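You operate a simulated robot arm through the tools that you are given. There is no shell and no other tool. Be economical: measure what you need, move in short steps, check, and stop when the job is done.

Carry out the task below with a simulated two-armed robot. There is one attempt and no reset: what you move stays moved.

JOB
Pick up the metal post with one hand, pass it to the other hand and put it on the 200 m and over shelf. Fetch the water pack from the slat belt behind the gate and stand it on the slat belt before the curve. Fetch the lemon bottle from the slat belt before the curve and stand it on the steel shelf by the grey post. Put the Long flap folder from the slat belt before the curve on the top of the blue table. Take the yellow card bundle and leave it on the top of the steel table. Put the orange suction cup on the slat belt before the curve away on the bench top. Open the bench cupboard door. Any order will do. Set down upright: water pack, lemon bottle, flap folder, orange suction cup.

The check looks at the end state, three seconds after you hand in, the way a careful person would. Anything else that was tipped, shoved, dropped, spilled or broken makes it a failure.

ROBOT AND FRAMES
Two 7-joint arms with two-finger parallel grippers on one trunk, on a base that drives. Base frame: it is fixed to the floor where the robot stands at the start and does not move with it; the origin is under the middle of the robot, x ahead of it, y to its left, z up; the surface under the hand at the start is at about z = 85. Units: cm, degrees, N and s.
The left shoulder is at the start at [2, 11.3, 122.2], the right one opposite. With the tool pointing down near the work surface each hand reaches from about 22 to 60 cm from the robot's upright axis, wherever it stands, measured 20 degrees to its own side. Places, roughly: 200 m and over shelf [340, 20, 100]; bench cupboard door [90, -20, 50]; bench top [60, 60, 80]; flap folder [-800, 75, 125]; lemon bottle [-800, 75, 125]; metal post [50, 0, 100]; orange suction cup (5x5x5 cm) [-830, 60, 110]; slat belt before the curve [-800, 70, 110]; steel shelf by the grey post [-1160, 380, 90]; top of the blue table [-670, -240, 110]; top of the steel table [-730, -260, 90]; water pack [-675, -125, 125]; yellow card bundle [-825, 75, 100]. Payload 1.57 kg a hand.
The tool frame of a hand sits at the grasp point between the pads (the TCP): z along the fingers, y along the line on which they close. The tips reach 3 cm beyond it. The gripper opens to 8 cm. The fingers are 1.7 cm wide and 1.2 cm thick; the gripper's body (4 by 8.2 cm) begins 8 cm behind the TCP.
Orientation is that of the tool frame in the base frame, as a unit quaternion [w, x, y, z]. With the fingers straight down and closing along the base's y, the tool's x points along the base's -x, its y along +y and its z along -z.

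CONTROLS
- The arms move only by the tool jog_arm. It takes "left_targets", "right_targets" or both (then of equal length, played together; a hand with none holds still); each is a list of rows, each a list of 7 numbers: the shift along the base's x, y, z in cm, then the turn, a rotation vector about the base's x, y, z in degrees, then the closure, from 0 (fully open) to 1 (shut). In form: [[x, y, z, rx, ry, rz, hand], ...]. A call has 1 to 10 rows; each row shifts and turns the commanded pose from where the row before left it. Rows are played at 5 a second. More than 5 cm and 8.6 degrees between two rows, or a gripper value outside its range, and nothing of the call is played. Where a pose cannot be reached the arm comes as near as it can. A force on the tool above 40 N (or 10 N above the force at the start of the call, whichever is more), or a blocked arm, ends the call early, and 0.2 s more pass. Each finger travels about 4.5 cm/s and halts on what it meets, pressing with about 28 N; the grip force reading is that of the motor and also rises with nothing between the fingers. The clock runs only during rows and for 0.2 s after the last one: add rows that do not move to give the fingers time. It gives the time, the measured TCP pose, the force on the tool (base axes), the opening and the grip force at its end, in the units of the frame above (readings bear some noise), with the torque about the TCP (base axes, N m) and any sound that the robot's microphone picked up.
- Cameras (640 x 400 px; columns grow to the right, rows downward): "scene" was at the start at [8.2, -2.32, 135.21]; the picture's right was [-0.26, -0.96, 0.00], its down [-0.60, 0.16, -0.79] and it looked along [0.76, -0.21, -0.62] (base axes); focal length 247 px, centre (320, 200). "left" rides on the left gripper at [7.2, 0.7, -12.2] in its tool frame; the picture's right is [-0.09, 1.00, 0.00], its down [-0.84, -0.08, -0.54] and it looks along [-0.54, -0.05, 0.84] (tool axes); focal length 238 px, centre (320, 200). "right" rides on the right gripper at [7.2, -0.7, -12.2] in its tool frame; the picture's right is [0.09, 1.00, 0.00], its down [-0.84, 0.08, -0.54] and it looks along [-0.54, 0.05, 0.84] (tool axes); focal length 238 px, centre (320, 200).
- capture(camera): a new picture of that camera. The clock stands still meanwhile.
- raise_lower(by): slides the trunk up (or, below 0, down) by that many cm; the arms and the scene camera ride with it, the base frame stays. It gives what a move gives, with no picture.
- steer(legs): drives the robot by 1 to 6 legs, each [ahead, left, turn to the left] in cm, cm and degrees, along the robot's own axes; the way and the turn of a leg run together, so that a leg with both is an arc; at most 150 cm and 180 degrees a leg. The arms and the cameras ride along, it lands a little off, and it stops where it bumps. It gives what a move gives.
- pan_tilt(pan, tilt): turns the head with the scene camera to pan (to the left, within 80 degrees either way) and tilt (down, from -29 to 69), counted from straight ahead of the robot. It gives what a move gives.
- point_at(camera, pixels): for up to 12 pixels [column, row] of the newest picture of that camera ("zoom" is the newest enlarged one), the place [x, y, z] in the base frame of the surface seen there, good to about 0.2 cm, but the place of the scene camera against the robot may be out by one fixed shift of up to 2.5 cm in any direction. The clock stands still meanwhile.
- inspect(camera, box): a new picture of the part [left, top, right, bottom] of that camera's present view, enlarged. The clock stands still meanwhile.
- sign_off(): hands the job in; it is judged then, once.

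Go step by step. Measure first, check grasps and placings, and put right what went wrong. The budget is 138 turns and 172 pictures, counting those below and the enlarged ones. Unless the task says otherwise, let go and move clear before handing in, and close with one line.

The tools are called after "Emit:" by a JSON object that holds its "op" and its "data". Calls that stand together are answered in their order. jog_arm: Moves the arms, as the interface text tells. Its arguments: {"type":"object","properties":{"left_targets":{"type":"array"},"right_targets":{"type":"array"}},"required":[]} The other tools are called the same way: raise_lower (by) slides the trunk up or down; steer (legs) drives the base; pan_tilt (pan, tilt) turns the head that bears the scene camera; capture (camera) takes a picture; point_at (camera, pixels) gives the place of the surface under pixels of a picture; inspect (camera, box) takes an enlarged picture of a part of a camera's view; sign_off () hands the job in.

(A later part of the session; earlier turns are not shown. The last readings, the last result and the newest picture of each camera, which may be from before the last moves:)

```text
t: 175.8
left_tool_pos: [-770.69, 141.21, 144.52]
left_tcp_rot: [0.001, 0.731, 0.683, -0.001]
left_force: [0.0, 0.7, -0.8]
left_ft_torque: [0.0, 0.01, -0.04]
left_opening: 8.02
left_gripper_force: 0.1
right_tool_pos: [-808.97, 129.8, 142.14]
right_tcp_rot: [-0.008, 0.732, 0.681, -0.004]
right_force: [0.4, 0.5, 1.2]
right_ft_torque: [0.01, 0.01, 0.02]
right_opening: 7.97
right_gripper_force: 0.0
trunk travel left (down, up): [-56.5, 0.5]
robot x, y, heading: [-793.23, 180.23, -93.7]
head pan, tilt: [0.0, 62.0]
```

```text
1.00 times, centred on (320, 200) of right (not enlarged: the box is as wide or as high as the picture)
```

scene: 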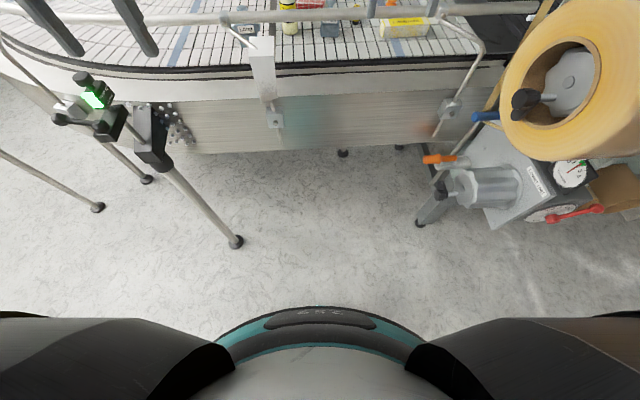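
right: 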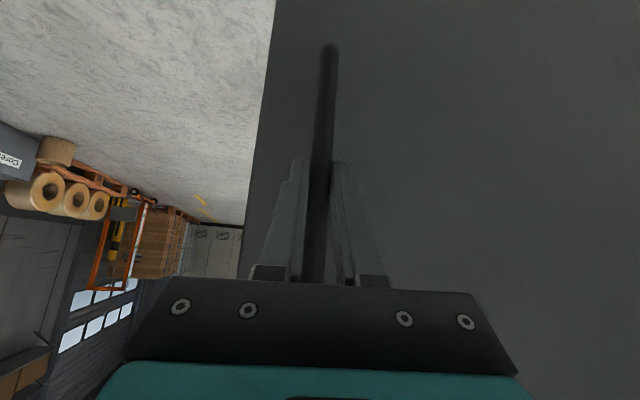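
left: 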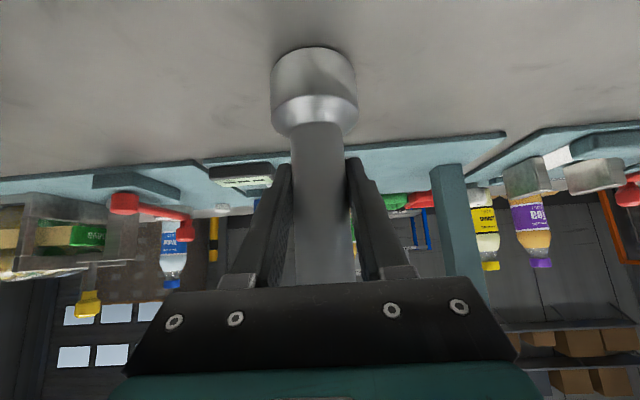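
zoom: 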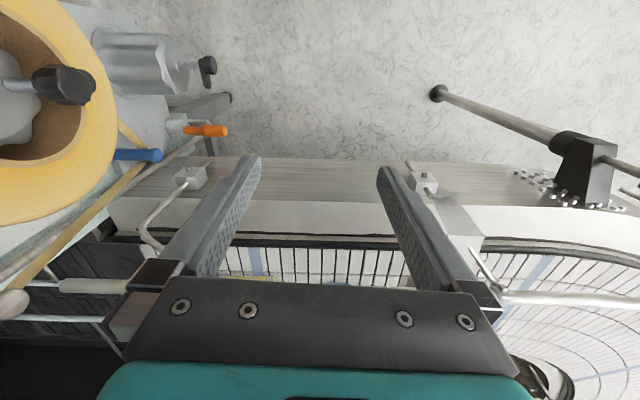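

The gap between the sensor post (x≈-744) and the roll (x≈-844) leaves room for the robot at x≈-797. I straighten and move in with the hands high above the rails.

Emit:
{"op": "steer", "data": {"legs": [[0, 0, 3.6], [30, -4, 0]]}}

Emit:
{"op": "pan_tilt", "data": {"pan": -45, "tilt": 40}}

Emit:
{"op": "capture", "data": {"camera": "scene"}}

Emit:
{"op": "capture", "data": {"camera": "right"}}

Emit:
{"op": "capture", "data": {"camera": "left"}}

```text
t: 178.3
left_tool_pos: [-772.49, 112.68, 144.66]
left_tcp_rot: [0.0, 0.709, 0.705, -0.002]
left_force: [0.2, -0.8, 0.1]
left_ft_torque: [0.01, 0.0, 0.01]
left_opening: 7.99
left_gripper_force: 0.1
right_tool_pos: [-809.9, 99.04, 142.28]
right_tcp_rot: [-0.009, 0.711, 0.703, -0.004]
right_force: [0.0, -1.1, 0.2]
right_ft_torque: [0.02, -0.02, 0.02]
right_opening: 7.98
right_gripper_force: 0.1
trunk travel left (down, up): [-56.5, 0.5]
robot x, y, heading: [-797.35, 150.48, -90.2]
head pan, tilt: [0.0, 62.0]
```

```text
t: 179.4
left_tool_pos: [-772.39, 112.56, 144.6]
left_tcp_rot: [0.001, 0.709, 0.705, -0.002]
left_force: [-0.9, 0.0, 0.0]
left_ft_torque: [0.03, -0.01, -0.01]
left_opening: 8.01
left_gripper_force: 0.1
right_tool_pos: [-809.97, 99.0, 142.28]
right_tcp_rot: [-0.009, 0.711, 0.703, -0.005]
right_force: [0.9, 0.2, 0.5]
right_ft_torque: [0.02, 0.0, -0.01]
right_opening: 8.01
right_gripper_force: 0.0
trunk travel left (down, up): [-56.5, 0.5]
robot x, y, heading: [-797.11, 149.94, -90.4]
head pan, tilt: [-45.0, 40.0]
```

```text
114 pictures are left
```

scene: 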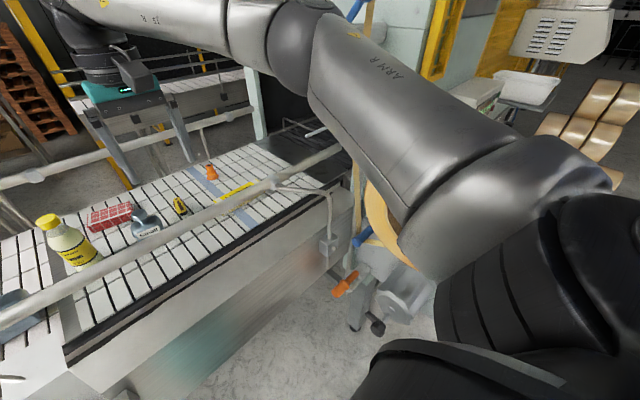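

```text
113 pictures are left
```

right: 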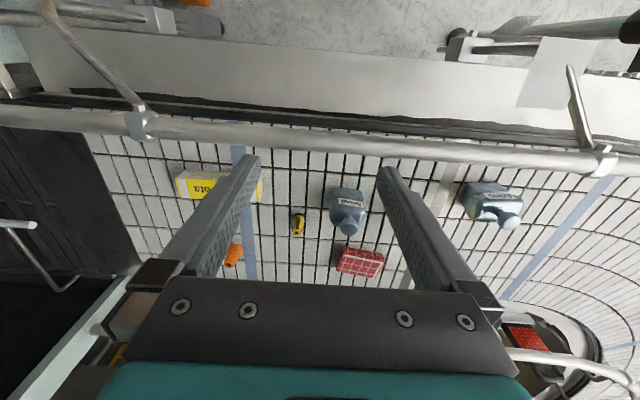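

```text
112 pictures are left
```

left: 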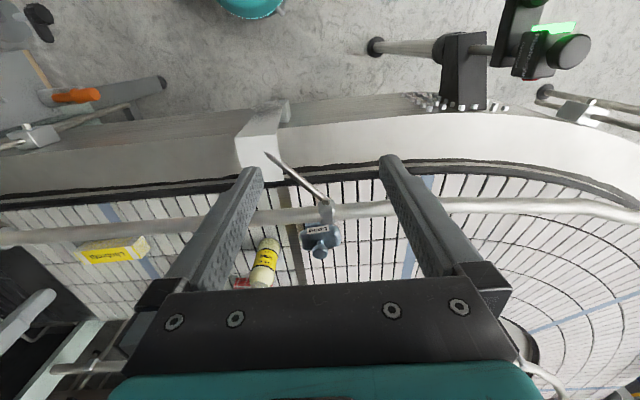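

Both hand cameras see the items. I measure them all.

Emit:
{"op": "point_at", "data": {"camera": "left", "pixels": [[317, 230], [305, 240], [338, 238], [321, 253], [318, 245], [262, 260], [265, 243], [270, 282], [112, 250], [85, 245], [145, 240], [300, 215]]}}

Emit:
{"op": "point_at", "data": {"camera": "right", "pixels": [[215, 183], [182, 180], [260, 190], [215, 172], [230, 198], [233, 255], [236, 248], [230, 262], [348, 222], [495, 195], [300, 130], [280, 230]]}}

Emit:
{"op": "inspect", "data": {"camera": "right", "box": [150, 130, 390, 280]}}

Emit:
{"op": "inspect", "data": {"camera": "left", "box": [220, 180, 400, 300]}}

```text
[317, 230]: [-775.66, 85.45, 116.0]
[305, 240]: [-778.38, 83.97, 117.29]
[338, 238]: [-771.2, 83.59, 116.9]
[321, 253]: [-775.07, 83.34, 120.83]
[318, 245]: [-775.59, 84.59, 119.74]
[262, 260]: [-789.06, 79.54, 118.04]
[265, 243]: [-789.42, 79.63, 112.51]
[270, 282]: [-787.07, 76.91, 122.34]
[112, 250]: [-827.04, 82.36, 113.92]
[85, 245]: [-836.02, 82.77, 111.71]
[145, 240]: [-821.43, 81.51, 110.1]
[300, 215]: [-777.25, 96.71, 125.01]
```

```text
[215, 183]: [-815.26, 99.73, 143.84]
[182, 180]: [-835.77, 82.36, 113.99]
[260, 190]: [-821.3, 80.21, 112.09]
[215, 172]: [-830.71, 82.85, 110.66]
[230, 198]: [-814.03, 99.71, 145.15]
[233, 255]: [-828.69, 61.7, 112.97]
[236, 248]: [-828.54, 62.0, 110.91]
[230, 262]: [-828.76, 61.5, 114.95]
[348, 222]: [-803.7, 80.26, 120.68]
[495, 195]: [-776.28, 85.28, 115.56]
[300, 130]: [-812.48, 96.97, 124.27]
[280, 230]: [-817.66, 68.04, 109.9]
```

```text
2.67 times, centred on (270, 205) of right
```

zoom: 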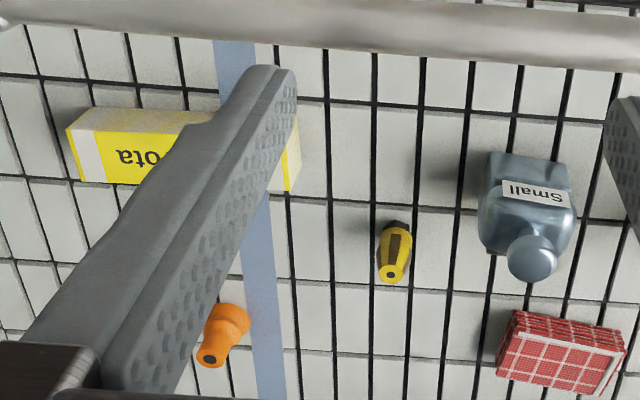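

```text
3.33 times, centred on (310, 240) of left
```

zoom: 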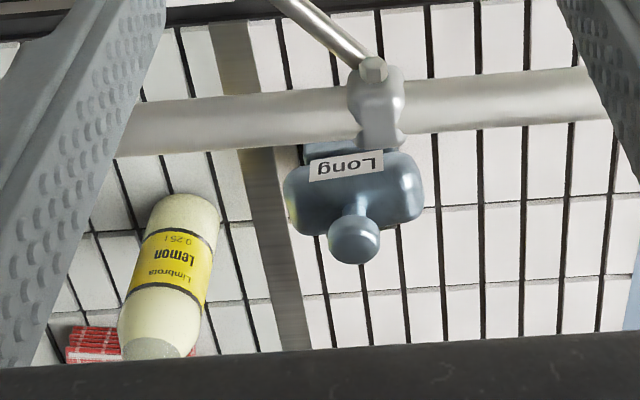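

Folder knob is at (-775, 83, 121), the bundle at about (-829, 80.5) with its top at z=114, the cup at (-828.7, 61.7), and the belt at z=110. Before closing in I check where the right arm sits relative to the machine.

Emit:
{"op": "point_at", "data": {"camera": "scene", "pixels": [[290, 60], [330, 90], [400, 200], [440, 240], [380, 210], [375, 230], [150, 20], [345, 180], [400, 60], [360, 15], [260, 100], [340, 130]]}}

Emit:
{"op": "point_at", "data": {"camera": "right", "pixels": [[200, 186], [205, 178], [195, 195], [190, 188], [182, 172], [184, 192]]}}

```text
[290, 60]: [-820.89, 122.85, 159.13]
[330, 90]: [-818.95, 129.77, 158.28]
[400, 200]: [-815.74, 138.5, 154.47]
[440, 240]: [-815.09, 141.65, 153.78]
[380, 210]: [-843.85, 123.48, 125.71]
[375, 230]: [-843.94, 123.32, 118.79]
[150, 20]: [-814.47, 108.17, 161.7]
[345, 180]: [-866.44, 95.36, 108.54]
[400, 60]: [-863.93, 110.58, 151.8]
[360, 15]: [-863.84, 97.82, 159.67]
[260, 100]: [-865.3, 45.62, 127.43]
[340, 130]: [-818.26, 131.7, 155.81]
```

```text
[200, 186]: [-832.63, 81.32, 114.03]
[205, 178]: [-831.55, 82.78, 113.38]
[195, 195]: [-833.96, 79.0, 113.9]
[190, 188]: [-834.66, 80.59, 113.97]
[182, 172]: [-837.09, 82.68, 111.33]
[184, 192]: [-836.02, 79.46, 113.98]
```

The elbow (x≈-823, z≈158) is clear of the roll (x<-843, z<145). I move in 22 cm.

Emit:
{"op": "steer", "data": {"legs": [[22, -3, 0]]}}

Emit:
{"op": "jog_arm", "data": {"left_targets": [[0, -3, -3, 0, 0, 7.5, 0], [0, -3, -3, 0, 0, 7.5, 0], [0, -2, -3, 0, 0, 7.5, 0], [0, -1.2, -3, 0, 0, 7.5, 0], [0, 0, 0, 0, 0, 7.5, 0.1], [0, 0, 0, 0, 0, 7.5, 0.2]], "right_targets": [[-3, 0.5, -2, 0, 0, 0, 0], [-3, 0.5, -3, 0, 0, 0, 0], [-3, 0.5, -4, 0, 0, 0, 0], [-3, 0.5, -4, 0, 0, 0, 0], [-3, 0.5, -2, 0, 0, 0, 0], [0, 0, 0, 0, 0, 0, 0]]}}

Emit:
{"op": "capture", "data": {"camera": "left"}}

Emit:
{"op": "capture", "data": {"camera": "right"}}

```text
t: 181.1
left_tool_pos: [-775.31, 90.19, 144.66]
left_tcp_rot: [0.0, 0.708, 0.707, -0.002]
left_force: [-1.2, -0.7, 0.0]
left_ft_torque: [0.02, -0.02, 0.0]
left_opening: 8.0
left_gripper_force: 0.0
right_tool_pos: [-812.87, 76.4, 142.33]
right_tcp_rot: [-0.009, 0.71, 0.704, -0.006]
right_force: [0.2, 0.7, 0.4]
right_ft_torque: [0.01, 0.0, -0.02]
right_opening: 7.97
right_gripper_force: 0.1
trunk travel left (down, up): [-56.5, 0.5]
robot x, y, heading: [-800.15, 127.65, -90.0]
head pan, tilt: [-45.0, 40.0]
```

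```text
refused: row 3 steps farther than a row can; nothing moved
```

```text
109 pictures are left
```

left: 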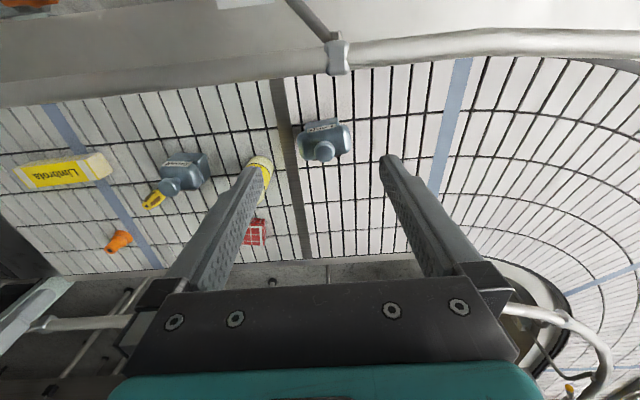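

```text
108 pictures are left
```

right: 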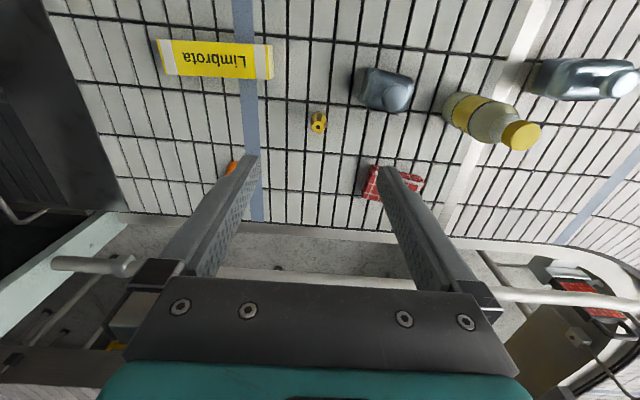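

The default hand closes along x here, which suits the folder's knob but needs a 90° yaw for the bundle. I measure both again from these close views.

Emit:
{"op": "point_at", "data": {"camera": "left", "pixels": [[324, 151], [318, 146], [332, 152], [302, 145], [350, 140], [325, 160], [322, 125], [340, 120]]}}

Emit:
{"op": "point_at", "data": {"camera": "right", "pixels": [[160, 42], [268, 45], [168, 74], [272, 78], [215, 60], [215, 45], [215, 75], [505, 133], [525, 137], [232, 167]]}}

Emit:
{"op": "jog_arm", "data": {"right_targets": [[-2, 0, 0, 0, 0, -8.5, 0], [-2, 0, 0, 0, 0, -8.5, 0], [-2, 0, 0, 0, 0, -8.5, 0], [-2, 0, 0, 0, 0, -8.5, 0], [-2, 0, 0, 0, 0, -8.5, 0], [-1, 0, 0, 0, 0, -8.5, 0], [-1, 0, 0, 0, 0, -8.5, 0], [-1, 0, 0, 0, 0, -8.5, 0], [-1, 0, 0, 0, 0, -8.5, 0], [-1, 0, 0, 0, 0, -8.5, 0]]}}

Emit:
{"op": "capture", "data": {"camera": "right"}}

```text
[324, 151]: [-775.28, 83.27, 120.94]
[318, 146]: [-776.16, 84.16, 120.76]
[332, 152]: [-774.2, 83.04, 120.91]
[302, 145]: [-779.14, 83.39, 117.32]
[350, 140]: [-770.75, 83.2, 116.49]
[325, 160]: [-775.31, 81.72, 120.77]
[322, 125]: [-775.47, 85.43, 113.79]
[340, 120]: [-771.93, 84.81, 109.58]
```

```text
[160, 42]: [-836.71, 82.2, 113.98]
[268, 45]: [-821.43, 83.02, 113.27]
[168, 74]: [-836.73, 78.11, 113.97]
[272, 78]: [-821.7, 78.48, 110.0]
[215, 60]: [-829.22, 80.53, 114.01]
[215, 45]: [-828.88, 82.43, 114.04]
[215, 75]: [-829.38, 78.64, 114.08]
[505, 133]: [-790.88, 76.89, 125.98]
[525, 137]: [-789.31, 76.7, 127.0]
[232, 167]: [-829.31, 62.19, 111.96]
```

```text
t: 183.3
left_tool_pos: [-775.43, 90.2, 144.56]
left_tcp_rot: [0.001, 0.708, 0.707, 0.0]
left_force: [0.5, -0.1, 0.0]
left_ft_torque: [-0.03, -0.01, -0.02]
left_opening: 7.98
left_gripper_force: 0.2
right_tool_pos: [-827.88, 76.44, 142.23]
right_tcp_rot: [-0.01, 0.999, 0.038, 0.003]
right_force: [0.6, -0.1, -0.2]
right_ft_torque: [0.0, 0.01, -0.02]
right_opening: 8.01
right_gripper_force: 0.1
trunk travel left (down, up): [-56.5, 0.5]
robot x, y, heading: [-800.38, 127.46, -89.8]
head pan, tilt: [-45.0, 40.0]
```

```text
107 pictures are left
```

right: 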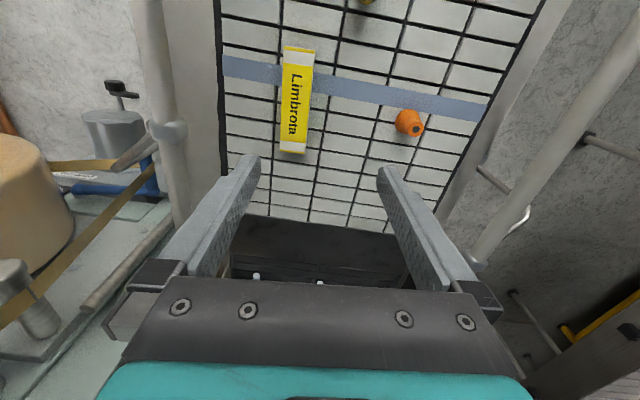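

The yawed right hand is reachable and lines up with the bundle. I lower both hands to just above their grips.

Emit:
{"op": "jog_arm", "data": {"left_targets": [[0, -0.9, -2, 0, 0, 0, 0.25], [0, -0.9, -2, 0, 0, 0, 0.25], [0, -0.9, -2, 0, 0, 0, 0.25], [0, -0.9, -2, 0, 0, 0, 0.25], [0, -0.9, -2.5, 0, 0, 0, 0.25], [0, -0.9, -2.5, 0, 0, 0, 0.25], [0, -0.9, -2.5, 0, 0, 0, 0.25], [0.1, -0.8, -2.5, 0, 0, 0, 0.25], [0, 0, -2, 0, 0, 0, 0.25], [0, 0, 0, 0, 0, 0, 0.25]], "right_targets": [[-0.2, 0.5, -2.5, 0, 0, -4.4, 0], [-0.2, 0.5, -2.5, 0, 0, 0, 0], [-0.2, 0.5, -2.5, 0, 0, 0, 0], [-0.2, 0.5, -2.5, 0, 0, 0, 0], [-0.2, 0.5, -2.5, 0, 0, 0, 0], [-0.2, 0.5, -2.5, 0, 0, 0, 0], [-0.2, 0.5, -2.5, 0, 0, 0, 0], [0, 0.5, -2.5, 0, 0, 0, 0], [0, 0, -2, 0, 0, 0, 0], [0, 0, 0, 0, 0, 0, 0]]}}

Emit:
{"op": "capture", "data": {"camera": "right"}}

Emit:
{"op": "capture", "data": {"camera": "left"}}

```text
t: 185.5
left_tool_pos: [-775.16, 82.82, 124.36]
left_tcp_rot: [0.002, 0.708, 0.707, -0.001]
left_force: [-0.2, 1.6, -0.1]
left_ft_torque: [-0.02, -0.01, 0.02]
left_opening: 6.0
left_gripper_force: 0.1
right_tool_pos: [-829.17, 80.52, 120.34]
right_tcp_rot: [-0.009, 1.0, 0.001, 0.002]
right_force: [-0.4, 0.2, -1.2]
right_ft_torque: [0.0, -0.02, 0.0]
right_opening: 7.99
right_gripper_force: 0.1
trunk travel left (down, up): [-56.5, 0.5]
robot x, y, heading: [-800.22, 127.57, -89.9]
head pan, tilt: [-45.0, 40.0]
```

```text
106 pictures are left
```

right: 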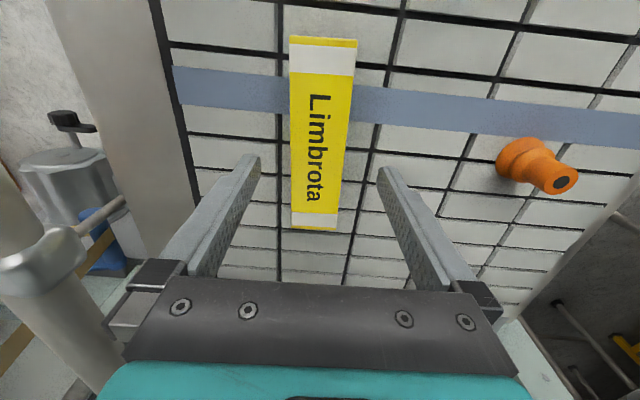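

```text
105 pictures are left
```

left: 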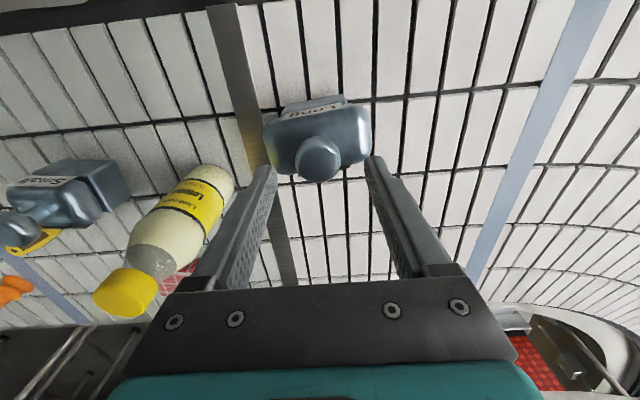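

Both are aligned. I lower the left to z=120.6 and the right to 113.4, then close both.

Emit:
{"op": "jog_arm", "data": {"left_targets": [[0, 0, -1.5, 0, 0, 0, 0.25], [0, 0.1, -1.2, 0, 0, 0, 0.25], [0, 0, -1, 0, 0, 0, 0.25], [0, 0, 0, 0, 0, 0, 0.25], [0, 0, 0, 0, 0, 0, 0.6], [0, 0, 0, 0, 0, 0, 1], [0, 0, 0, 0, 0, 0, 1], [0, 0, 0, 0, 0, 0, 1], [0, 0, 0, 0, 0, 0, 1]], "right_targets": [[0, 0, -2.5, 0, 0, 0, 0], [0, 0, -2.5, 0, 0, 0, 0], [0, 0, -1.9, 0, 0, 0, 0], [0, 0, 0, 0, 0, 0, 0], [0, 0, 0, 0, 0, 0, 0.4], [0, 0, 0, 0, 0, 0, 0.8], [0, 0, 0, 0, 0, 0, 1], [0, 0, 0, 0, 0, 0, 1], [0, 0, 0, 0, 0, 0, 1]]}}

Emit:
{"op": "capture", "data": {"camera": "right"}}

Emit:
{"op": "capture", "data": {"camera": "left"}}

```text
t: 187.5
left_tool_pos: [-775.18, 83.24, 120.82]
left_tcp_rot: [0.001, 0.708, 0.706, -0.001]
left_force: [-1.5, 0.0, 0.7]
left_ft_torque: [-0.04, 0.03, 0.01]
left_opening: 3.31
left_gripper_force: 27.8
right_tool_pos: [-829.02, 80.53, 113.24]
right_tcp_rot: [-0.009, 1.0, 0.002, 0.002]
right_force: [0.8, 0.2, -0.2]
right_ft_torque: [0.03, -0.1, 0.1]
right_opening: 4.46
right_gripper_force: 27.6
trunk travel left (down, up): [-56.5, 0.5]
robot x, y, heading: [-800.11, 127.64, -89.9]
head pan, tilt: [-45.0, 40.0]
```

```text
104 pictures are left
```

right: 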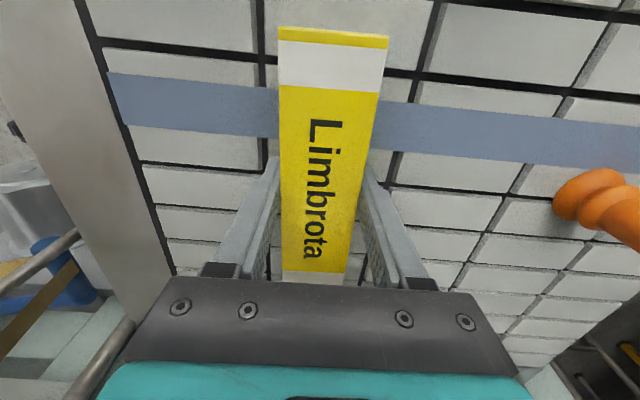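

```text
103 pictures are left
```

left: 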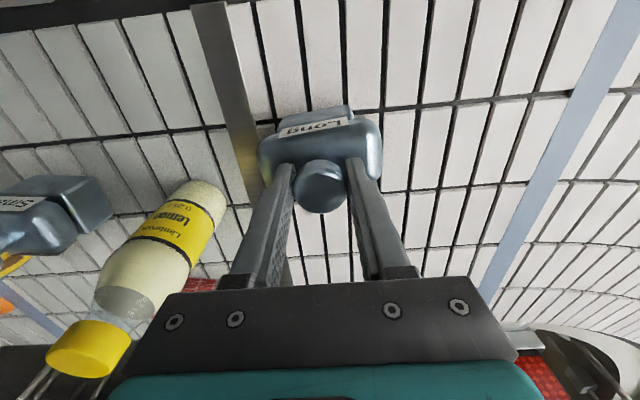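

Both are gripped (openings 3.3 and 4.5 cm). I lift both clear of the rails.

Emit:
{"op": "jog_arm", "data": {"left_targets": [[0, 0, 1.5, 0, 0, 0, 1], [0, 0, 2.5, 0, 0, 0, 1], [0, 0, 2.5, 0, 0, 0, 1], [0, 0, 2.5, 0, 0, 0, 1], [0, 0, 3, 0, 0, 0, 1], [0, 0, 3, 0, 0, 0, 1], [0, 0, 3, 0, 0, 0, 1], [0, 0, 3, 0, 0, 0, 1], [0, 2, 3, 0, 0, 0, 1], [0, 2, 2, 0, 0, 0, 1]], "right_targets": [[0, 0, 1.5, 0, 0, 0, 1], [0, 0, 2.5, 0, 0, 0, 1], [0, 0, 2.5, 0, 0, 0, 1], [0, 0, 3, 0, 0, 0, 1], [0, 0, 3, 0, 0, 0, 1], [0, 0, 3, 0, 0, 0, 1], [0, 0, 3, 0, 0, 0, 1], [1, 0, 3, 0, 0, 0, 1], [2, 1, 3, 0, 0, 0, 1], [2, 2, 3, 0, 0, 0, 1]]}}

Emit:
{"op": "capture", "data": {"camera": "right"}}

Emit:
{"op": "capture", "data": {"camera": "left"}}

```text
t: 189.7
left_tool_pos: [-775.23, 87.47, 146.94]
left_tcp_rot: [0.001, 0.707, 0.707, -0.001]
left_force: [0.0, -0.1, -3.8]
left_ft_torque: [-0.02, 0.01, -0.02]
left_opening: 3.33
left_gripper_force: 27.7
right_tool_pos: [-824.06, 83.75, 140.8]
right_tcp_rot: [-0.009, 1.0, 0.001, 0.003]
right_force: [-0.8, -0.1, -2.2]
right_ft_torque: [-0.03, -0.02, 0.01]
right_opening: 4.47
right_gripper_force: 28.2
trunk travel left (down, up): [-56.5, 0.5]
robot x, y, heading: [-800.24, 127.54, -89.9]
head pan, tilt: [-45.0, 40.0]
```

```text
102 pictures are left
```

right: 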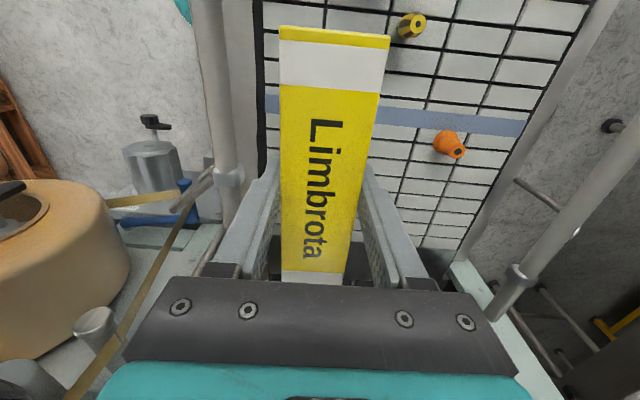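

```text
101 pictures are left
```

left: 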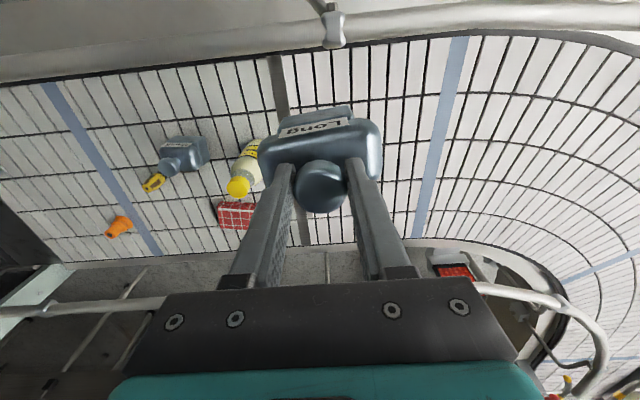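

Both are held securely. I back out, move east, turn to face -x and go down the east side toward the tables.

Emit:
{"op": "steer", "data": {"legs": [[-55, 0, 0], [0, 140, 0], [0, 0, -90], [-110, 0, 0], [0, 140, 0]]}}

Emit:
{"op": "pan_tilt", "data": {"pan": 40, "tilt": 25}}

Emit:
{"op": "capture", "data": {"camera": "scene"}}

Emit:
{"op": "pan_tilt", "data": {"pan": 5, "tilt": 25}}

Emit:
{"op": "capture", "data": {"camera": "scene"}}

```text
t: 215.2
left_tool_pos: [-591.71, 20.46, 146.86]
left_tcp_rot: [0.0, 1.0, -0.014, -0.001]
left_force: [0.2, -0.9, -4.9]
left_ft_torque: [0.01, -0.02, -0.02]
left_opening: 3.27
left_gripper_force: 27.7
right_tool_pos: [-594.2, 69.25, 140.81]
right_tcp_rot: [0.005, -0.7, 0.714, -0.009]
right_force: [0.7, -0.6, -0.8]
right_ft_torque: [0.01, -0.04, 0.01]
right_opening: 4.46
right_gripper_force: 27.9
trunk travel left (down, up): [-56.5, 0.5]
robot x, y, heading: [-551.12, 44.1, 178.6]
head pan, tilt: [-45.0, 40.0]
```

```text
t: 216.8
left_tool_pos: [-591.76, 20.24, 146.9]
left_tcp_rot: [0.0, 1.0, -0.013, 0.0]
left_force: [0.1, 0.5, -3.7]
left_ft_torque: [0.02, 0.01, -0.01]
left_opening: 3.29
left_gripper_force: 27.8
right_tool_pos: [-594.22, 69.28, 140.73]
right_tcp_rot: [0.004, -0.699, 0.715, -0.008]
right_force: [-1.3, -0.7, -1.4]
right_ft_torque: [0.0, 0.0, -0.02]
right_opening: 4.46
right_gripper_force: 28.1
trunk travel left (down, up): [-56.5, 0.5]
robot x, y, heading: [-550.78, 44.36, 178.6]
head pan, tilt: [40.0, 25.0]
```

```text
100 pictures are left
```

scene: 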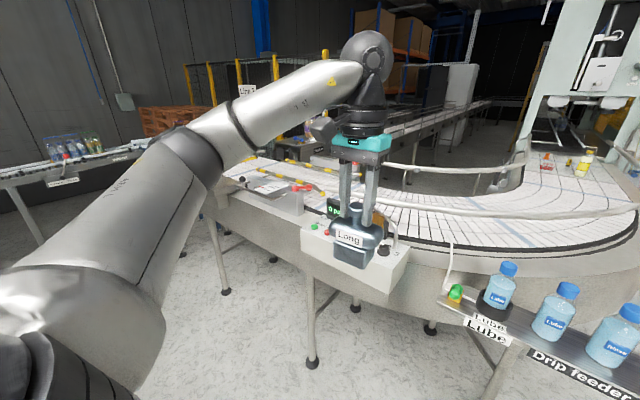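

```text
t: 217.8
left_tool_pos: [-591.87, 20.28, 147.03]
left_tcp_rot: [0.0, 1.0, -0.013, -0.001]
left_force: [-0.6, -0.4, -3.2]
left_ft_torque: [-0.03, 0.01, -0.03]
left_opening: 3.31
left_gripper_force: 27.8
right_tool_pos: [-594.25, 69.22, 140.85]
right_tcp_rot: [0.005, -0.699, 0.715, -0.008]
right_force: [-0.2, 1.2, -2.1]
right_ft_torque: [0.02, 0.01, 0.05]
right_opening: 4.48
right_gripper_force: 27.9
trunk travel left (down, up): [-56.5, 0.5]
robot x, y, heading: [-550.73, 44.62, 178.2]
head pan, tilt: [5.0, 25.0]
```

```text
99 pictures are left
```

scene: 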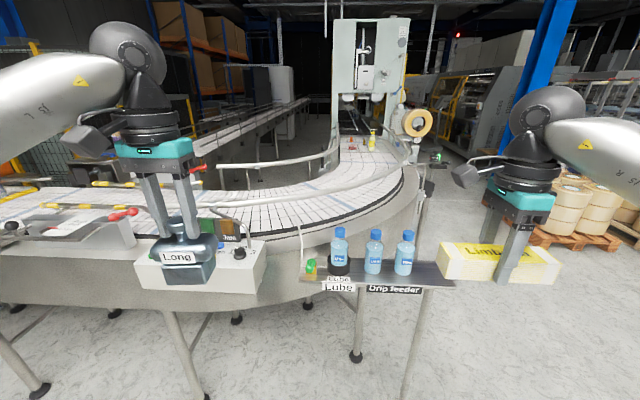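

I back off a little, continue south to y≈-65 and look toward the tables.

Emit:
{"op": "steer", "data": {"legs": [[-22, 0, 1.5], [0, 110, 0]]}}

Emit:
{"op": "pan_tilt", "data": {"pan": 50, "tilt": 25}}

Emit:
{"op": "capture", "data": {"camera": "scene"}}

Emit:
{"op": "pan_tilt", "data": {"pan": 10, "tilt": 25}}

Emit:
{"op": "capture", "data": {"camera": "scene"}}

```text
t: 224.7
left_tool_pos: [-571.06, -88.23, 146.96]
left_tcp_rot: [0.0, 1.0, -0.011, -0.001]
left_force: [0.4, -0.4, -3.5]
left_ft_torque: [-0.01, -0.01, -0.01]
left_opening: 3.31
left_gripper_force: 28.0
right_tool_pos: [-573.77, -39.15, 140.77]
right_tcp_rot: [0.005, -0.701, 0.713, -0.009]
right_force: [-0.1, 0.4, -2.2]
right_ft_torque: [0.0, 0.04, -0.02]
right_opening: 4.46
right_gripper_force: 28.3
trunk travel left (down, up): [-56.5, 0.5]
robot x, y, heading: [-530.18, -63.95, 178.5]
head pan, tilt: [5.0, 25.0]
```

```text
t: 225.8
left_tool_pos: [-571.16, -88.17, 146.98]
left_tcp_rot: [0.0, 1.0, -0.011, -0.001]
left_force: [-1.0, 0.1, -4.2]
left_ft_torque: [-0.01, 0.0, -0.01]
left_opening: 3.29
left_gripper_force: 28.1
right_tool_pos: [-573.81, -39.15, 140.69]
right_tcp_rot: [0.005, -0.701, 0.713, -0.009]
right_force: [-0.6, -0.3, -1.4]
right_ft_torque: [-0.01, 0.01, -0.02]
right_opening: 4.44
right_gripper_force: 28.0
trunk travel left (down, up): [-56.5, 0.5]
robot x, y, heading: [-530.3, -64.3, 178.6]
head pan, tilt: [50.0, 25.0]
```

```text
98 pictures are left
```

scene: 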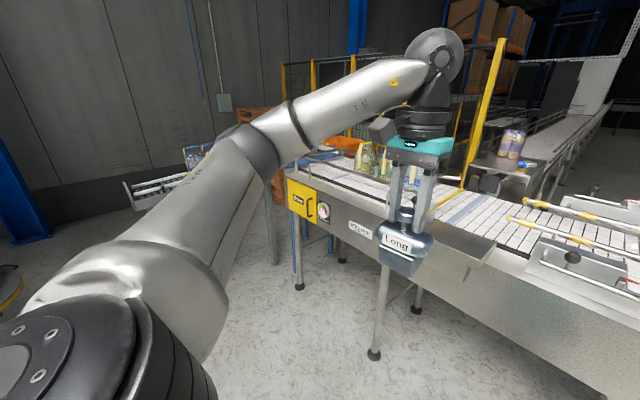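

```text
t: 226.8
left_tool_pos: [-571.11, -88.17, 146.85]
left_tcp_rot: [0.0, 1.0, -0.011, -0.001]
left_force: [0.6, 0.8, -3.7]
left_ft_torque: [-0.01, -0.06, 0.0]
left_opening: 3.28
left_gripper_force: 27.8
right_tool_pos: [-573.76, -39.17, 140.7]
right_tcp_rot: [0.005, -0.701, 0.714, -0.009]
right_force: [-0.6, 0.0, -2.1]
right_ft_torque: [-0.01, 0.04, -0.02]
right_opening: 4.49
right_gripper_force: 28.0
trunk travel left (down, up): [-56.5, 0.5]
robot x, y, heading: [-530.31, -64.06, 178.8]
head pan, tilt: [10.0, 25.0]
```

```text
97 pictures are left
```

scene: 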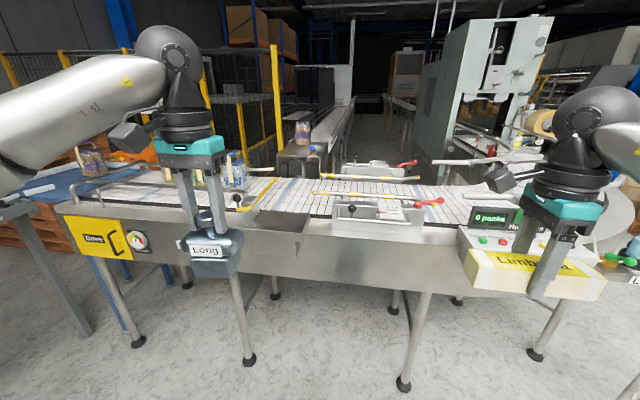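

The belt items and the blue table (55,185) come into view. I enlarge that area and go on south.

Emit:
{"op": "inspect", "data": {"camera": "scene", "box": [0, 120, 320, 300]}}

Emit:
{"op": "point_at", "data": {"camera": "scene", "pixels": [[235, 175], [170, 180], [90, 160], [60, 185], [20, 210], [262, 190], [242, 172], [135, 340], [90, 332], [120, 185], [300, 200], [75, 215]]}}

```text
2.00 times, centred on (160, 210) of scene
```

zoom: 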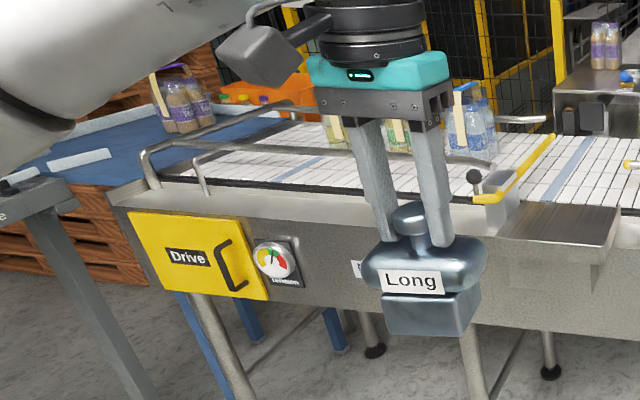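

```text
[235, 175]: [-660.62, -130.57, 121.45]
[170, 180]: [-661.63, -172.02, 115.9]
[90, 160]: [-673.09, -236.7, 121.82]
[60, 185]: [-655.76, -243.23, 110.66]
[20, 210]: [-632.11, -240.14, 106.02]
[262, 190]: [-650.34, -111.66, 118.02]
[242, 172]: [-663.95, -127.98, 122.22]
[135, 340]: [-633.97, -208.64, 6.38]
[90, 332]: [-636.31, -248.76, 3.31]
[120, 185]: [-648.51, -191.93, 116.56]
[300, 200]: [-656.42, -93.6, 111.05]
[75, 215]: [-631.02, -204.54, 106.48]
```

The blue table top is around (-656,-243), z≈110. I move south for a direct view.

Emit:
{"op": "steer", "data": {"legs": [[-10, 130, 0], [0, 50, 0]]}}

Emit:
{"op": "pan_tilt", "data": {"pan": 5, "tilt": 28}}

Emit:
{"op": "capture", "data": {"camera": "scene"}}

```text
t: 235.8
left_tool_pos: [-561.92, -266.25, 146.94]
left_tcp_rot: [0.0, 1.0, -0.003, -0.001]
left_force: [0.3, -0.7, -3.6]
left_ft_torque: [0.01, 0.0, 0.02]
left_opening: 3.29
left_gripper_force: 28.5
right_tool_pos: [-565.32, -217.42, 140.67]
right_tcp_rot: [0.005, -0.706, 0.708, -0.008]
right_force: [0.0, 0.6, -2.2]
right_ft_torque: [-0.01, 0.02, 0.0]
right_opening: 4.47
right_gripper_force: 27.9
trunk travel left (down, up): [-56.5, 0.5]
robot x, y, heading: [-521.56, -241.32, 179.8]
head pan, tilt: [10.0, 25.0]
```

```text
t: 236.5
left_tool_pos: [-561.93, -266.3, 146.93]
left_tcp_rot: [-0.001, 1.0, -0.004, 0.0]
left_force: [0.7, -0.1, -3.2]
left_ft_torque: [0.01, -0.02, 0.02]
left_opening: 3.34
left_gripper_force: 28.4
right_tool_pos: [-565.25, -217.44, 140.76]
right_tcp_rot: [0.005, -0.706, 0.708, -0.009]
right_force: [0.0, -0.3, -1.3]
right_ft_torque: [0.0, 0.0, -0.03]
right_opening: 4.48
right_gripper_force: 27.8
trunk travel left (down, up): [-56.5, 0.5]
robot x, y, heading: [-521.35, -241.7, 179.7]
head pan, tilt: [5.0, 28.0]
```

```text
95 pictures are left
```

scene: 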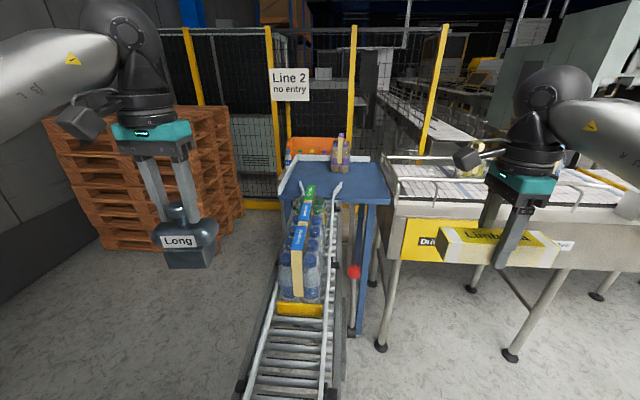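

The blue table is at (335,180), fed by a roller lane in front. I enlarge and measure it, and look for the steel table behind.

Emit:
{"op": "inspect", "data": {"camera": "scene", "box": [240, 110, 440, 235]}}

Emit:
{"op": "point_at", "data": {"camera": "scene", "pixels": [[300, 180], [345, 190], [380, 185], [375, 165], [342, 155], [300, 160], [300, 150], [280, 300], [340, 300], [355, 270], [310, 230], [360, 180]]}}

Emit:
{"op": "inspect", "data": {"camera": "left", "box": [0, 0, 640, 400]}}

```text
3.20 times, centred on (340, 172) of scene
```

zoom: 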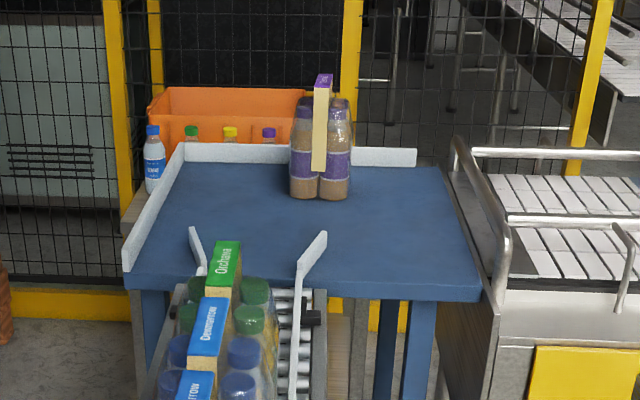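

```text
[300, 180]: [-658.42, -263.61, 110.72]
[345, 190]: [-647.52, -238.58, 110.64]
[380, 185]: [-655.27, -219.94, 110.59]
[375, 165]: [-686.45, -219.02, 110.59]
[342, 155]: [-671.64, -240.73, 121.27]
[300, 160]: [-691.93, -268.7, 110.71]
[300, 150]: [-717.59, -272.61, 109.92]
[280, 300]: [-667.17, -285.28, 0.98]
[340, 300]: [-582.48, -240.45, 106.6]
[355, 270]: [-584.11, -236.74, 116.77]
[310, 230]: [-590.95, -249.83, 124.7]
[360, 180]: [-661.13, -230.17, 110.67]
```

```text
1.00 times, centred on (320, 200) of left (not enlarged: the box is as wide or as high as the picture)
```

zoom: 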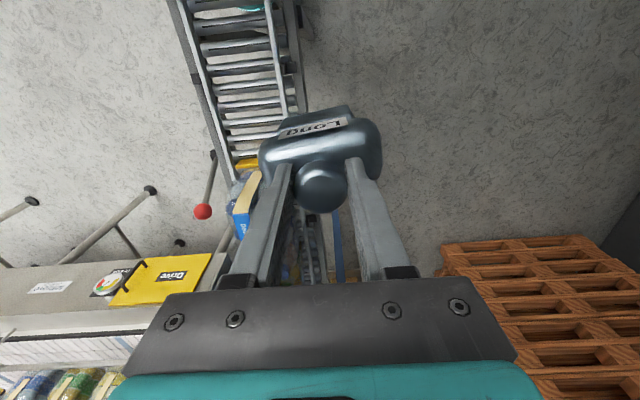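

The blue table spans x -695…-647, y -272…-213 at z≈110. I look left to see the gap between it and the pallet stack, and the steel table.

Emit:
{"op": "steer", "data": {"legs": [[0, 70, 0]]}}

Emit:
{"op": "pan_tilt", "data": {"pan": -10, "tilt": 28}}

Emit:
{"op": "capture", "data": {"camera": "scene"}}

Emit:
{"op": "point_at", "data": {"camera": "scene", "pixels": [[60, 180], [200, 220], [230, 240], [240, 180], [300, 200], [300, 260], [330, 300], [350, 350], [300, 170], [330, 250], [280, 150], [265, 200]]}}

```text
t: 240.3
left_tool_pos: [-562.21, -335.9, 146.85]
left_tcp_rot: [0.0, 1.0, -0.002, -0.001]
left_force: [0.0, -0.1, -3.9]
left_ft_torque: [0.02, -0.02, 0.0]
left_opening: 3.33
left_gripper_force: 27.6
right_tool_pos: [-565.79, -287.0, 140.81]
right_tcp_rot: [0.005, -0.707, 0.707, -0.008]
right_force: [0.7, -0.1, -2.1]
right_ft_torque: [-0.04, 0.03, 0.02]
right_opening: 4.49
right_gripper_force: 28.0
trunk travel left (down, up): [-56.5, 0.5]
robot x, y, heading: [-521.82, -310.95, 179.9]
head pan, tilt: [5.0, 28.0]
```

```text
t: 241.1
left_tool_pos: [-562.3, -335.87, 146.95]
left_tcp_rot: [0.0, 1.0, -0.002, 0.0]
left_force: [-0.1, 0.4, -4.3]
left_ft_torque: [0.03, -0.03, 0.01]
left_opening: 3.29
left_gripper_force: 27.8
right_tool_pos: [-565.78, -287.05, 140.7]
right_tcp_rot: [-0.006, 0.707, -0.707, 0.01]
right_force: [0.3, 0.6, -1.3]
right_ft_torque: [0.0, -0.01, -0.01]
right_opening: 4.45
right_gripper_force: 28.3
trunk travel left (down, up): [-56.5, 0.5]
robot x, y, heading: [-521.62, -311.19, 179.7]
head pan, tilt: [-10.0, 28.0]
```

```text
92 pictures are left
```

scene: 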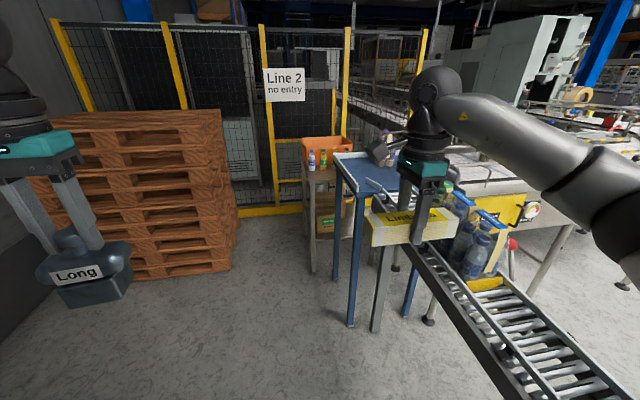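

```text
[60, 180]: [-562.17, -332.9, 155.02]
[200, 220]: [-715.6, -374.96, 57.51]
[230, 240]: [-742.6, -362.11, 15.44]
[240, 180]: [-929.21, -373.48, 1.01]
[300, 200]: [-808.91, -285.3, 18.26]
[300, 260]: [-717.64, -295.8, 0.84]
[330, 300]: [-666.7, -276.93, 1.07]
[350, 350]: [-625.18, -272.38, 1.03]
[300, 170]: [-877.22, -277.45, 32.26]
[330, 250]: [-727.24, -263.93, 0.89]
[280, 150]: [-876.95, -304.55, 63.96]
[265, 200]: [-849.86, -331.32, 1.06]
```

The steel table with the orange crate stands behind the blue table at (325,190). I enlarge it to find free room.

Emit:
{"op": "inspect", "data": {"camera": "scene", "box": [270, 110, 470, 285]}}

Emit:
{"op": "point_at", "data": {"camera": "scene", "pixels": [[320, 172], [318, 178], [327, 180], [308, 172], [325, 163], [312, 160], [323, 150], [345, 155], [360, 180], [345, 170], [330, 215], [314, 250]]}}

```text
2.29 times, centred on (370, 198) of scene
```

zoom: 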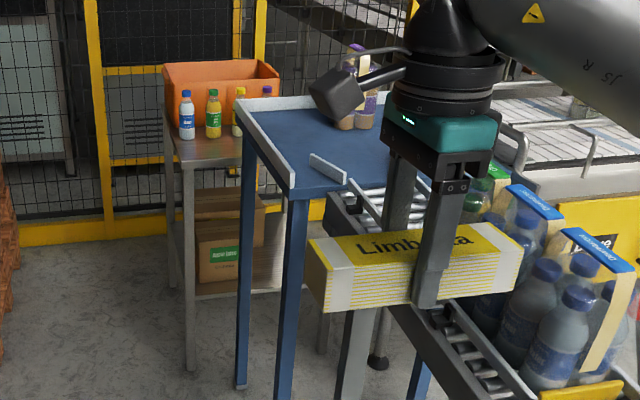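

```text
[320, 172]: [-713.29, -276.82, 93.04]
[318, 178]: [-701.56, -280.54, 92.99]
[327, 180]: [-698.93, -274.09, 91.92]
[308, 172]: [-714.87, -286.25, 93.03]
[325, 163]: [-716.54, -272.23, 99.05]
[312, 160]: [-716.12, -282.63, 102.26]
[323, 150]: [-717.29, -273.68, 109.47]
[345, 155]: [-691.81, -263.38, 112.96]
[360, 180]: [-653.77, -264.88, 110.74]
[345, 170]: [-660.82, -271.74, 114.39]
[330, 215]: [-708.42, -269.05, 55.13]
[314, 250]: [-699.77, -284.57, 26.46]
```

The steel table top is at z≈92 with a free strip x -714…-698, and the blue table's near-left area is free. I do the folder first, from (-650,-313) facing +y.

Emit:
{"op": "steer", "data": {"legs": [[100, 0, 0], [0, 0, -90], [0, 28, 0]]}}

Emit:
{"op": "pan_tilt", "data": {"pan": 10, "tilt": 40}}

Emit:
{"op": "capture", "data": {"camera": "scene"}}

Emit:
{"op": "capture", "data": {"camera": "left"}}

```text
t: 251.6
left_tool_pos: [-674.79, -269.15, 146.91]
left_tcp_rot: [0.0, -0.702, 0.712, 0.0]
left_force: [-0.9, -0.4, -5.2]
left_ft_torque: [-0.02, -0.02, 0.0]
left_opening: 3.31
left_gripper_force: 27.7
right_tool_pos: [-625.82, -266.07, 140.71]
right_tcp_rot: [-0.002, 0.004, 1.0, -0.01]
right_force: [-0.4, 0.0, -1.2]
right_ft_torque: [0.01, 0.0, 0.01]
right_opening: 4.5
right_gripper_force: 28.1
trunk travel left (down, up): [-56.5, 0.5]
robot x, y, heading: [-650.34, -309.91, 89.4]
head pan, tilt: [-10.0, 28.0]
```

```text
t: 252.5
left_tool_pos: [-674.77, -269.13, 146.82]
left_tcp_rot: [0.001, -0.702, 0.712, 0.0]
left_force: [0.0, -0.2, -3.4]
left_ft_torque: [-0.01, 0.01, 0.03]
left_opening: 3.26
left_gripper_force: 28.2
right_tool_pos: [-625.71, -266.14, 140.7]
right_tcp_rot: [-0.002, 0.004, 1.0, -0.01]
right_force: [0.2, -0.4, -1.6]
right_ft_torque: [0.03, 0.02, 0.0]
right_opening: 4.43
right_gripper_force: 27.4
trunk travel left (down, up): [-56.5, 0.5]
robot x, y, heading: [-650.27, -309.67, 89.4]
head pan, tilt: [10.0, 40.0]
```

```text
90 pictures are left
```

scene: 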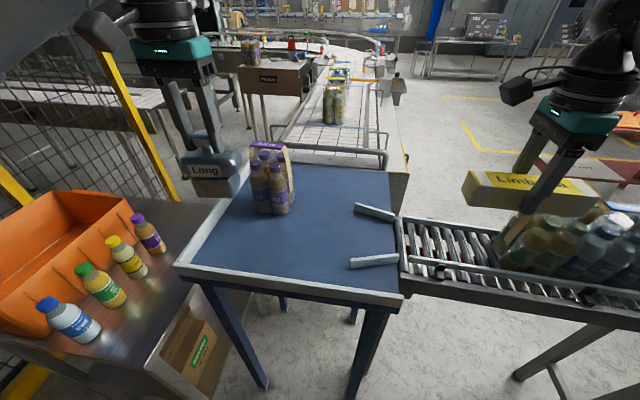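

```text
89 pictures are left
```

left: 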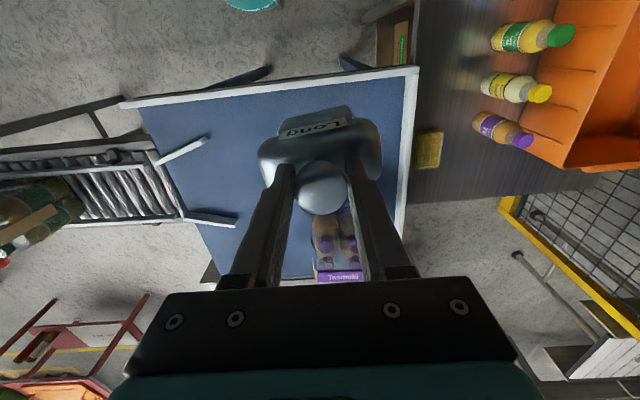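

Both tables are visible. I measure placement spots on the blue and steel tables with the left hand camera.

Emit:
{"op": "point_at", "data": {"camera": "left", "pixels": [[220, 120], [250, 180], [200, 180], [395, 85], [395, 200], [428, 150], [418, 130], [440, 165], [430, 100], [480, 125], [490, 85], [440, 185]]}}

Emit:
{"op": "point_at", "data": {"camera": "scene", "pixels": [[265, 210], [285, 210], [340, 215], [270, 240], [225, 230], [330, 190], [375, 212], [180, 230], [150, 300], [190, 210], [120, 300], [150, 270]]}}

Emit:
{"op": "inspect", "data": {"camera": "left", "box": [380, 60, 560, 220]}}

```text
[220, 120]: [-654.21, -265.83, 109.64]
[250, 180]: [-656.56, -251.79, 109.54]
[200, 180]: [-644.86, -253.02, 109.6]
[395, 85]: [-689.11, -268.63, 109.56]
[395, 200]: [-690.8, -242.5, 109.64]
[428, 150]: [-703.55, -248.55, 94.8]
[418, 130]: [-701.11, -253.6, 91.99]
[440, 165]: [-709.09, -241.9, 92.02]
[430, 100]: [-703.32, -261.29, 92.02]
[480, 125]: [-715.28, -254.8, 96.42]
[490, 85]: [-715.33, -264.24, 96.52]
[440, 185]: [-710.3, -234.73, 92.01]
```

```text
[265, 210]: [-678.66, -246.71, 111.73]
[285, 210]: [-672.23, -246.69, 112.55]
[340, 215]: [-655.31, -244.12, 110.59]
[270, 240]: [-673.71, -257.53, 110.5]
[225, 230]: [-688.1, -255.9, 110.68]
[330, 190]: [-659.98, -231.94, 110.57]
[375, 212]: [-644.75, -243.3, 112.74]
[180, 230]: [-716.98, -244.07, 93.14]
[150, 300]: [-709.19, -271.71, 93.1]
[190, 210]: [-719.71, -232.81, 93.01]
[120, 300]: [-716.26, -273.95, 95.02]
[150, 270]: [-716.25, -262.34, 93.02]
```

```text
2.50 times, centred on (470, 140) of left
```

zoom: 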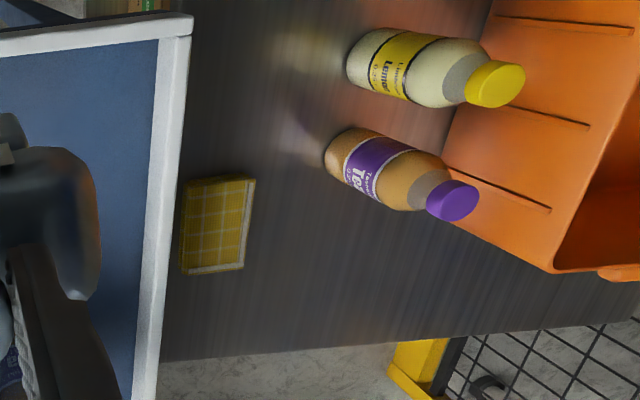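

Blue table surface is z=109.6, steel table 92.0, with a free strip beside the bottles. I carry the folder to (-661,-257) and lower it to about 2 cm above the table.

Emit:
{"op": "jog_arm", "data": {"left_targets": [[2, 0, 0, 0, 0, 0, 1], [3, 2, 0, 0, 0, 0, 1], [3, 3, 0, 0, 0, 0, 1], [3, 3, 0, 0, 0, 0, 1], [2.8, 4, 0, 0, 0, 0, 1], [0, 0, -4.8, 0, 0, 0, 1], [0, 0, -4.8, 0, 0, 0, 1], [0, 0, -4.8, 0, 0, 0, 1], [0, 0, -4.8, 0, 0, 0, 1], [0, 0, -4.8, 0, 0, 0, 1]]}}

Emit:
{"op": "capture", "data": {"camera": "scene"}}

```text
t: 254.7
left_tool_pos: [-660.83, -256.98, 123.14]
left_tcp_rot: [0.0, -0.702, 0.712, 0.0]
left_force: [-0.5, -0.2, -3.9]
left_ft_torque: [-0.03, 0.01, 0.01]
left_opening: 3.33
left_gripper_force: 28.5
right_tool_pos: [-625.86, -266.07, 140.66]
right_tcp_rot: [-0.002, 0.004, 1.0, -0.01]
right_force: [0.6, 0.2, -1.9]
right_ft_torque: [-0.02, 0.01, -0.01]
right_opening: 4.45
right_gripper_force: 28.4
trunk travel left (down, up): [-56.5, 0.5]
robot x, y, heading: [-650.32, -309.79, 89.4]
head pan, tilt: [10.0, 40.0]
```

```text
87 pictures are left
```

scene: 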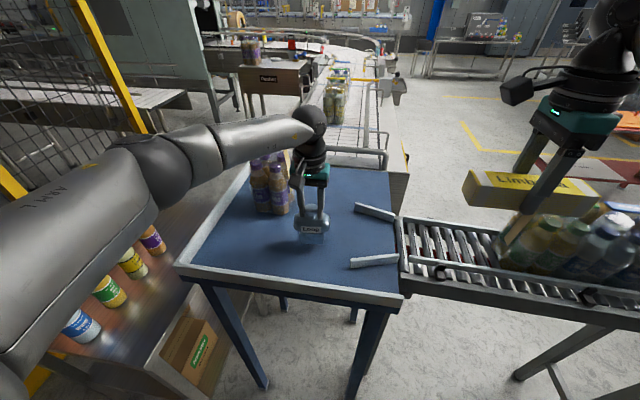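

The spot is clear of the pack. I lower to contact.

Emit:
{"op": "jog_arm", "data": {"left_targets": [[0, 0, -1, 0, 0, 0, 1], [0, 0, -0.9, 0, 0, 0, 1], [0, 0, -0.4, 0, 0, 0, 1], [0, 0, -0.3, 0, 0, 0, 1], [0, 0, -0.2, 0, 0, 0, 1], [0, 0, 0, 0, 0, 0, 1]]}}

```text
t: 256.1
left_tool_pos: [-661.05, -257.13, 120.51]
left_tcp_rot: [0.004, -0.703, 0.711, 0.003]
left_force: [-1.6, 2.3, 21.1]
left_ft_torque: [-0.21, 0.04, -0.01]
left_opening: 3.31
left_gripper_force: 28.1
right_tool_pos: [-625.92, -266.23, 140.83]
right_tcp_rot: [-0.003, 0.004, 1.0, -0.009]
right_force: [-0.1, 0.4, -2.4]
right_ft_torque: [-0.03, -0.01, 0.06]
right_opening: 4.46
right_gripper_force: 28.0
trunk travel left (down, up): [-56.5, 0.5]
robot x, y, heading: [-650.19, -310.22, 89.5]
head pan, tilt: [10.0, 40.0]
```

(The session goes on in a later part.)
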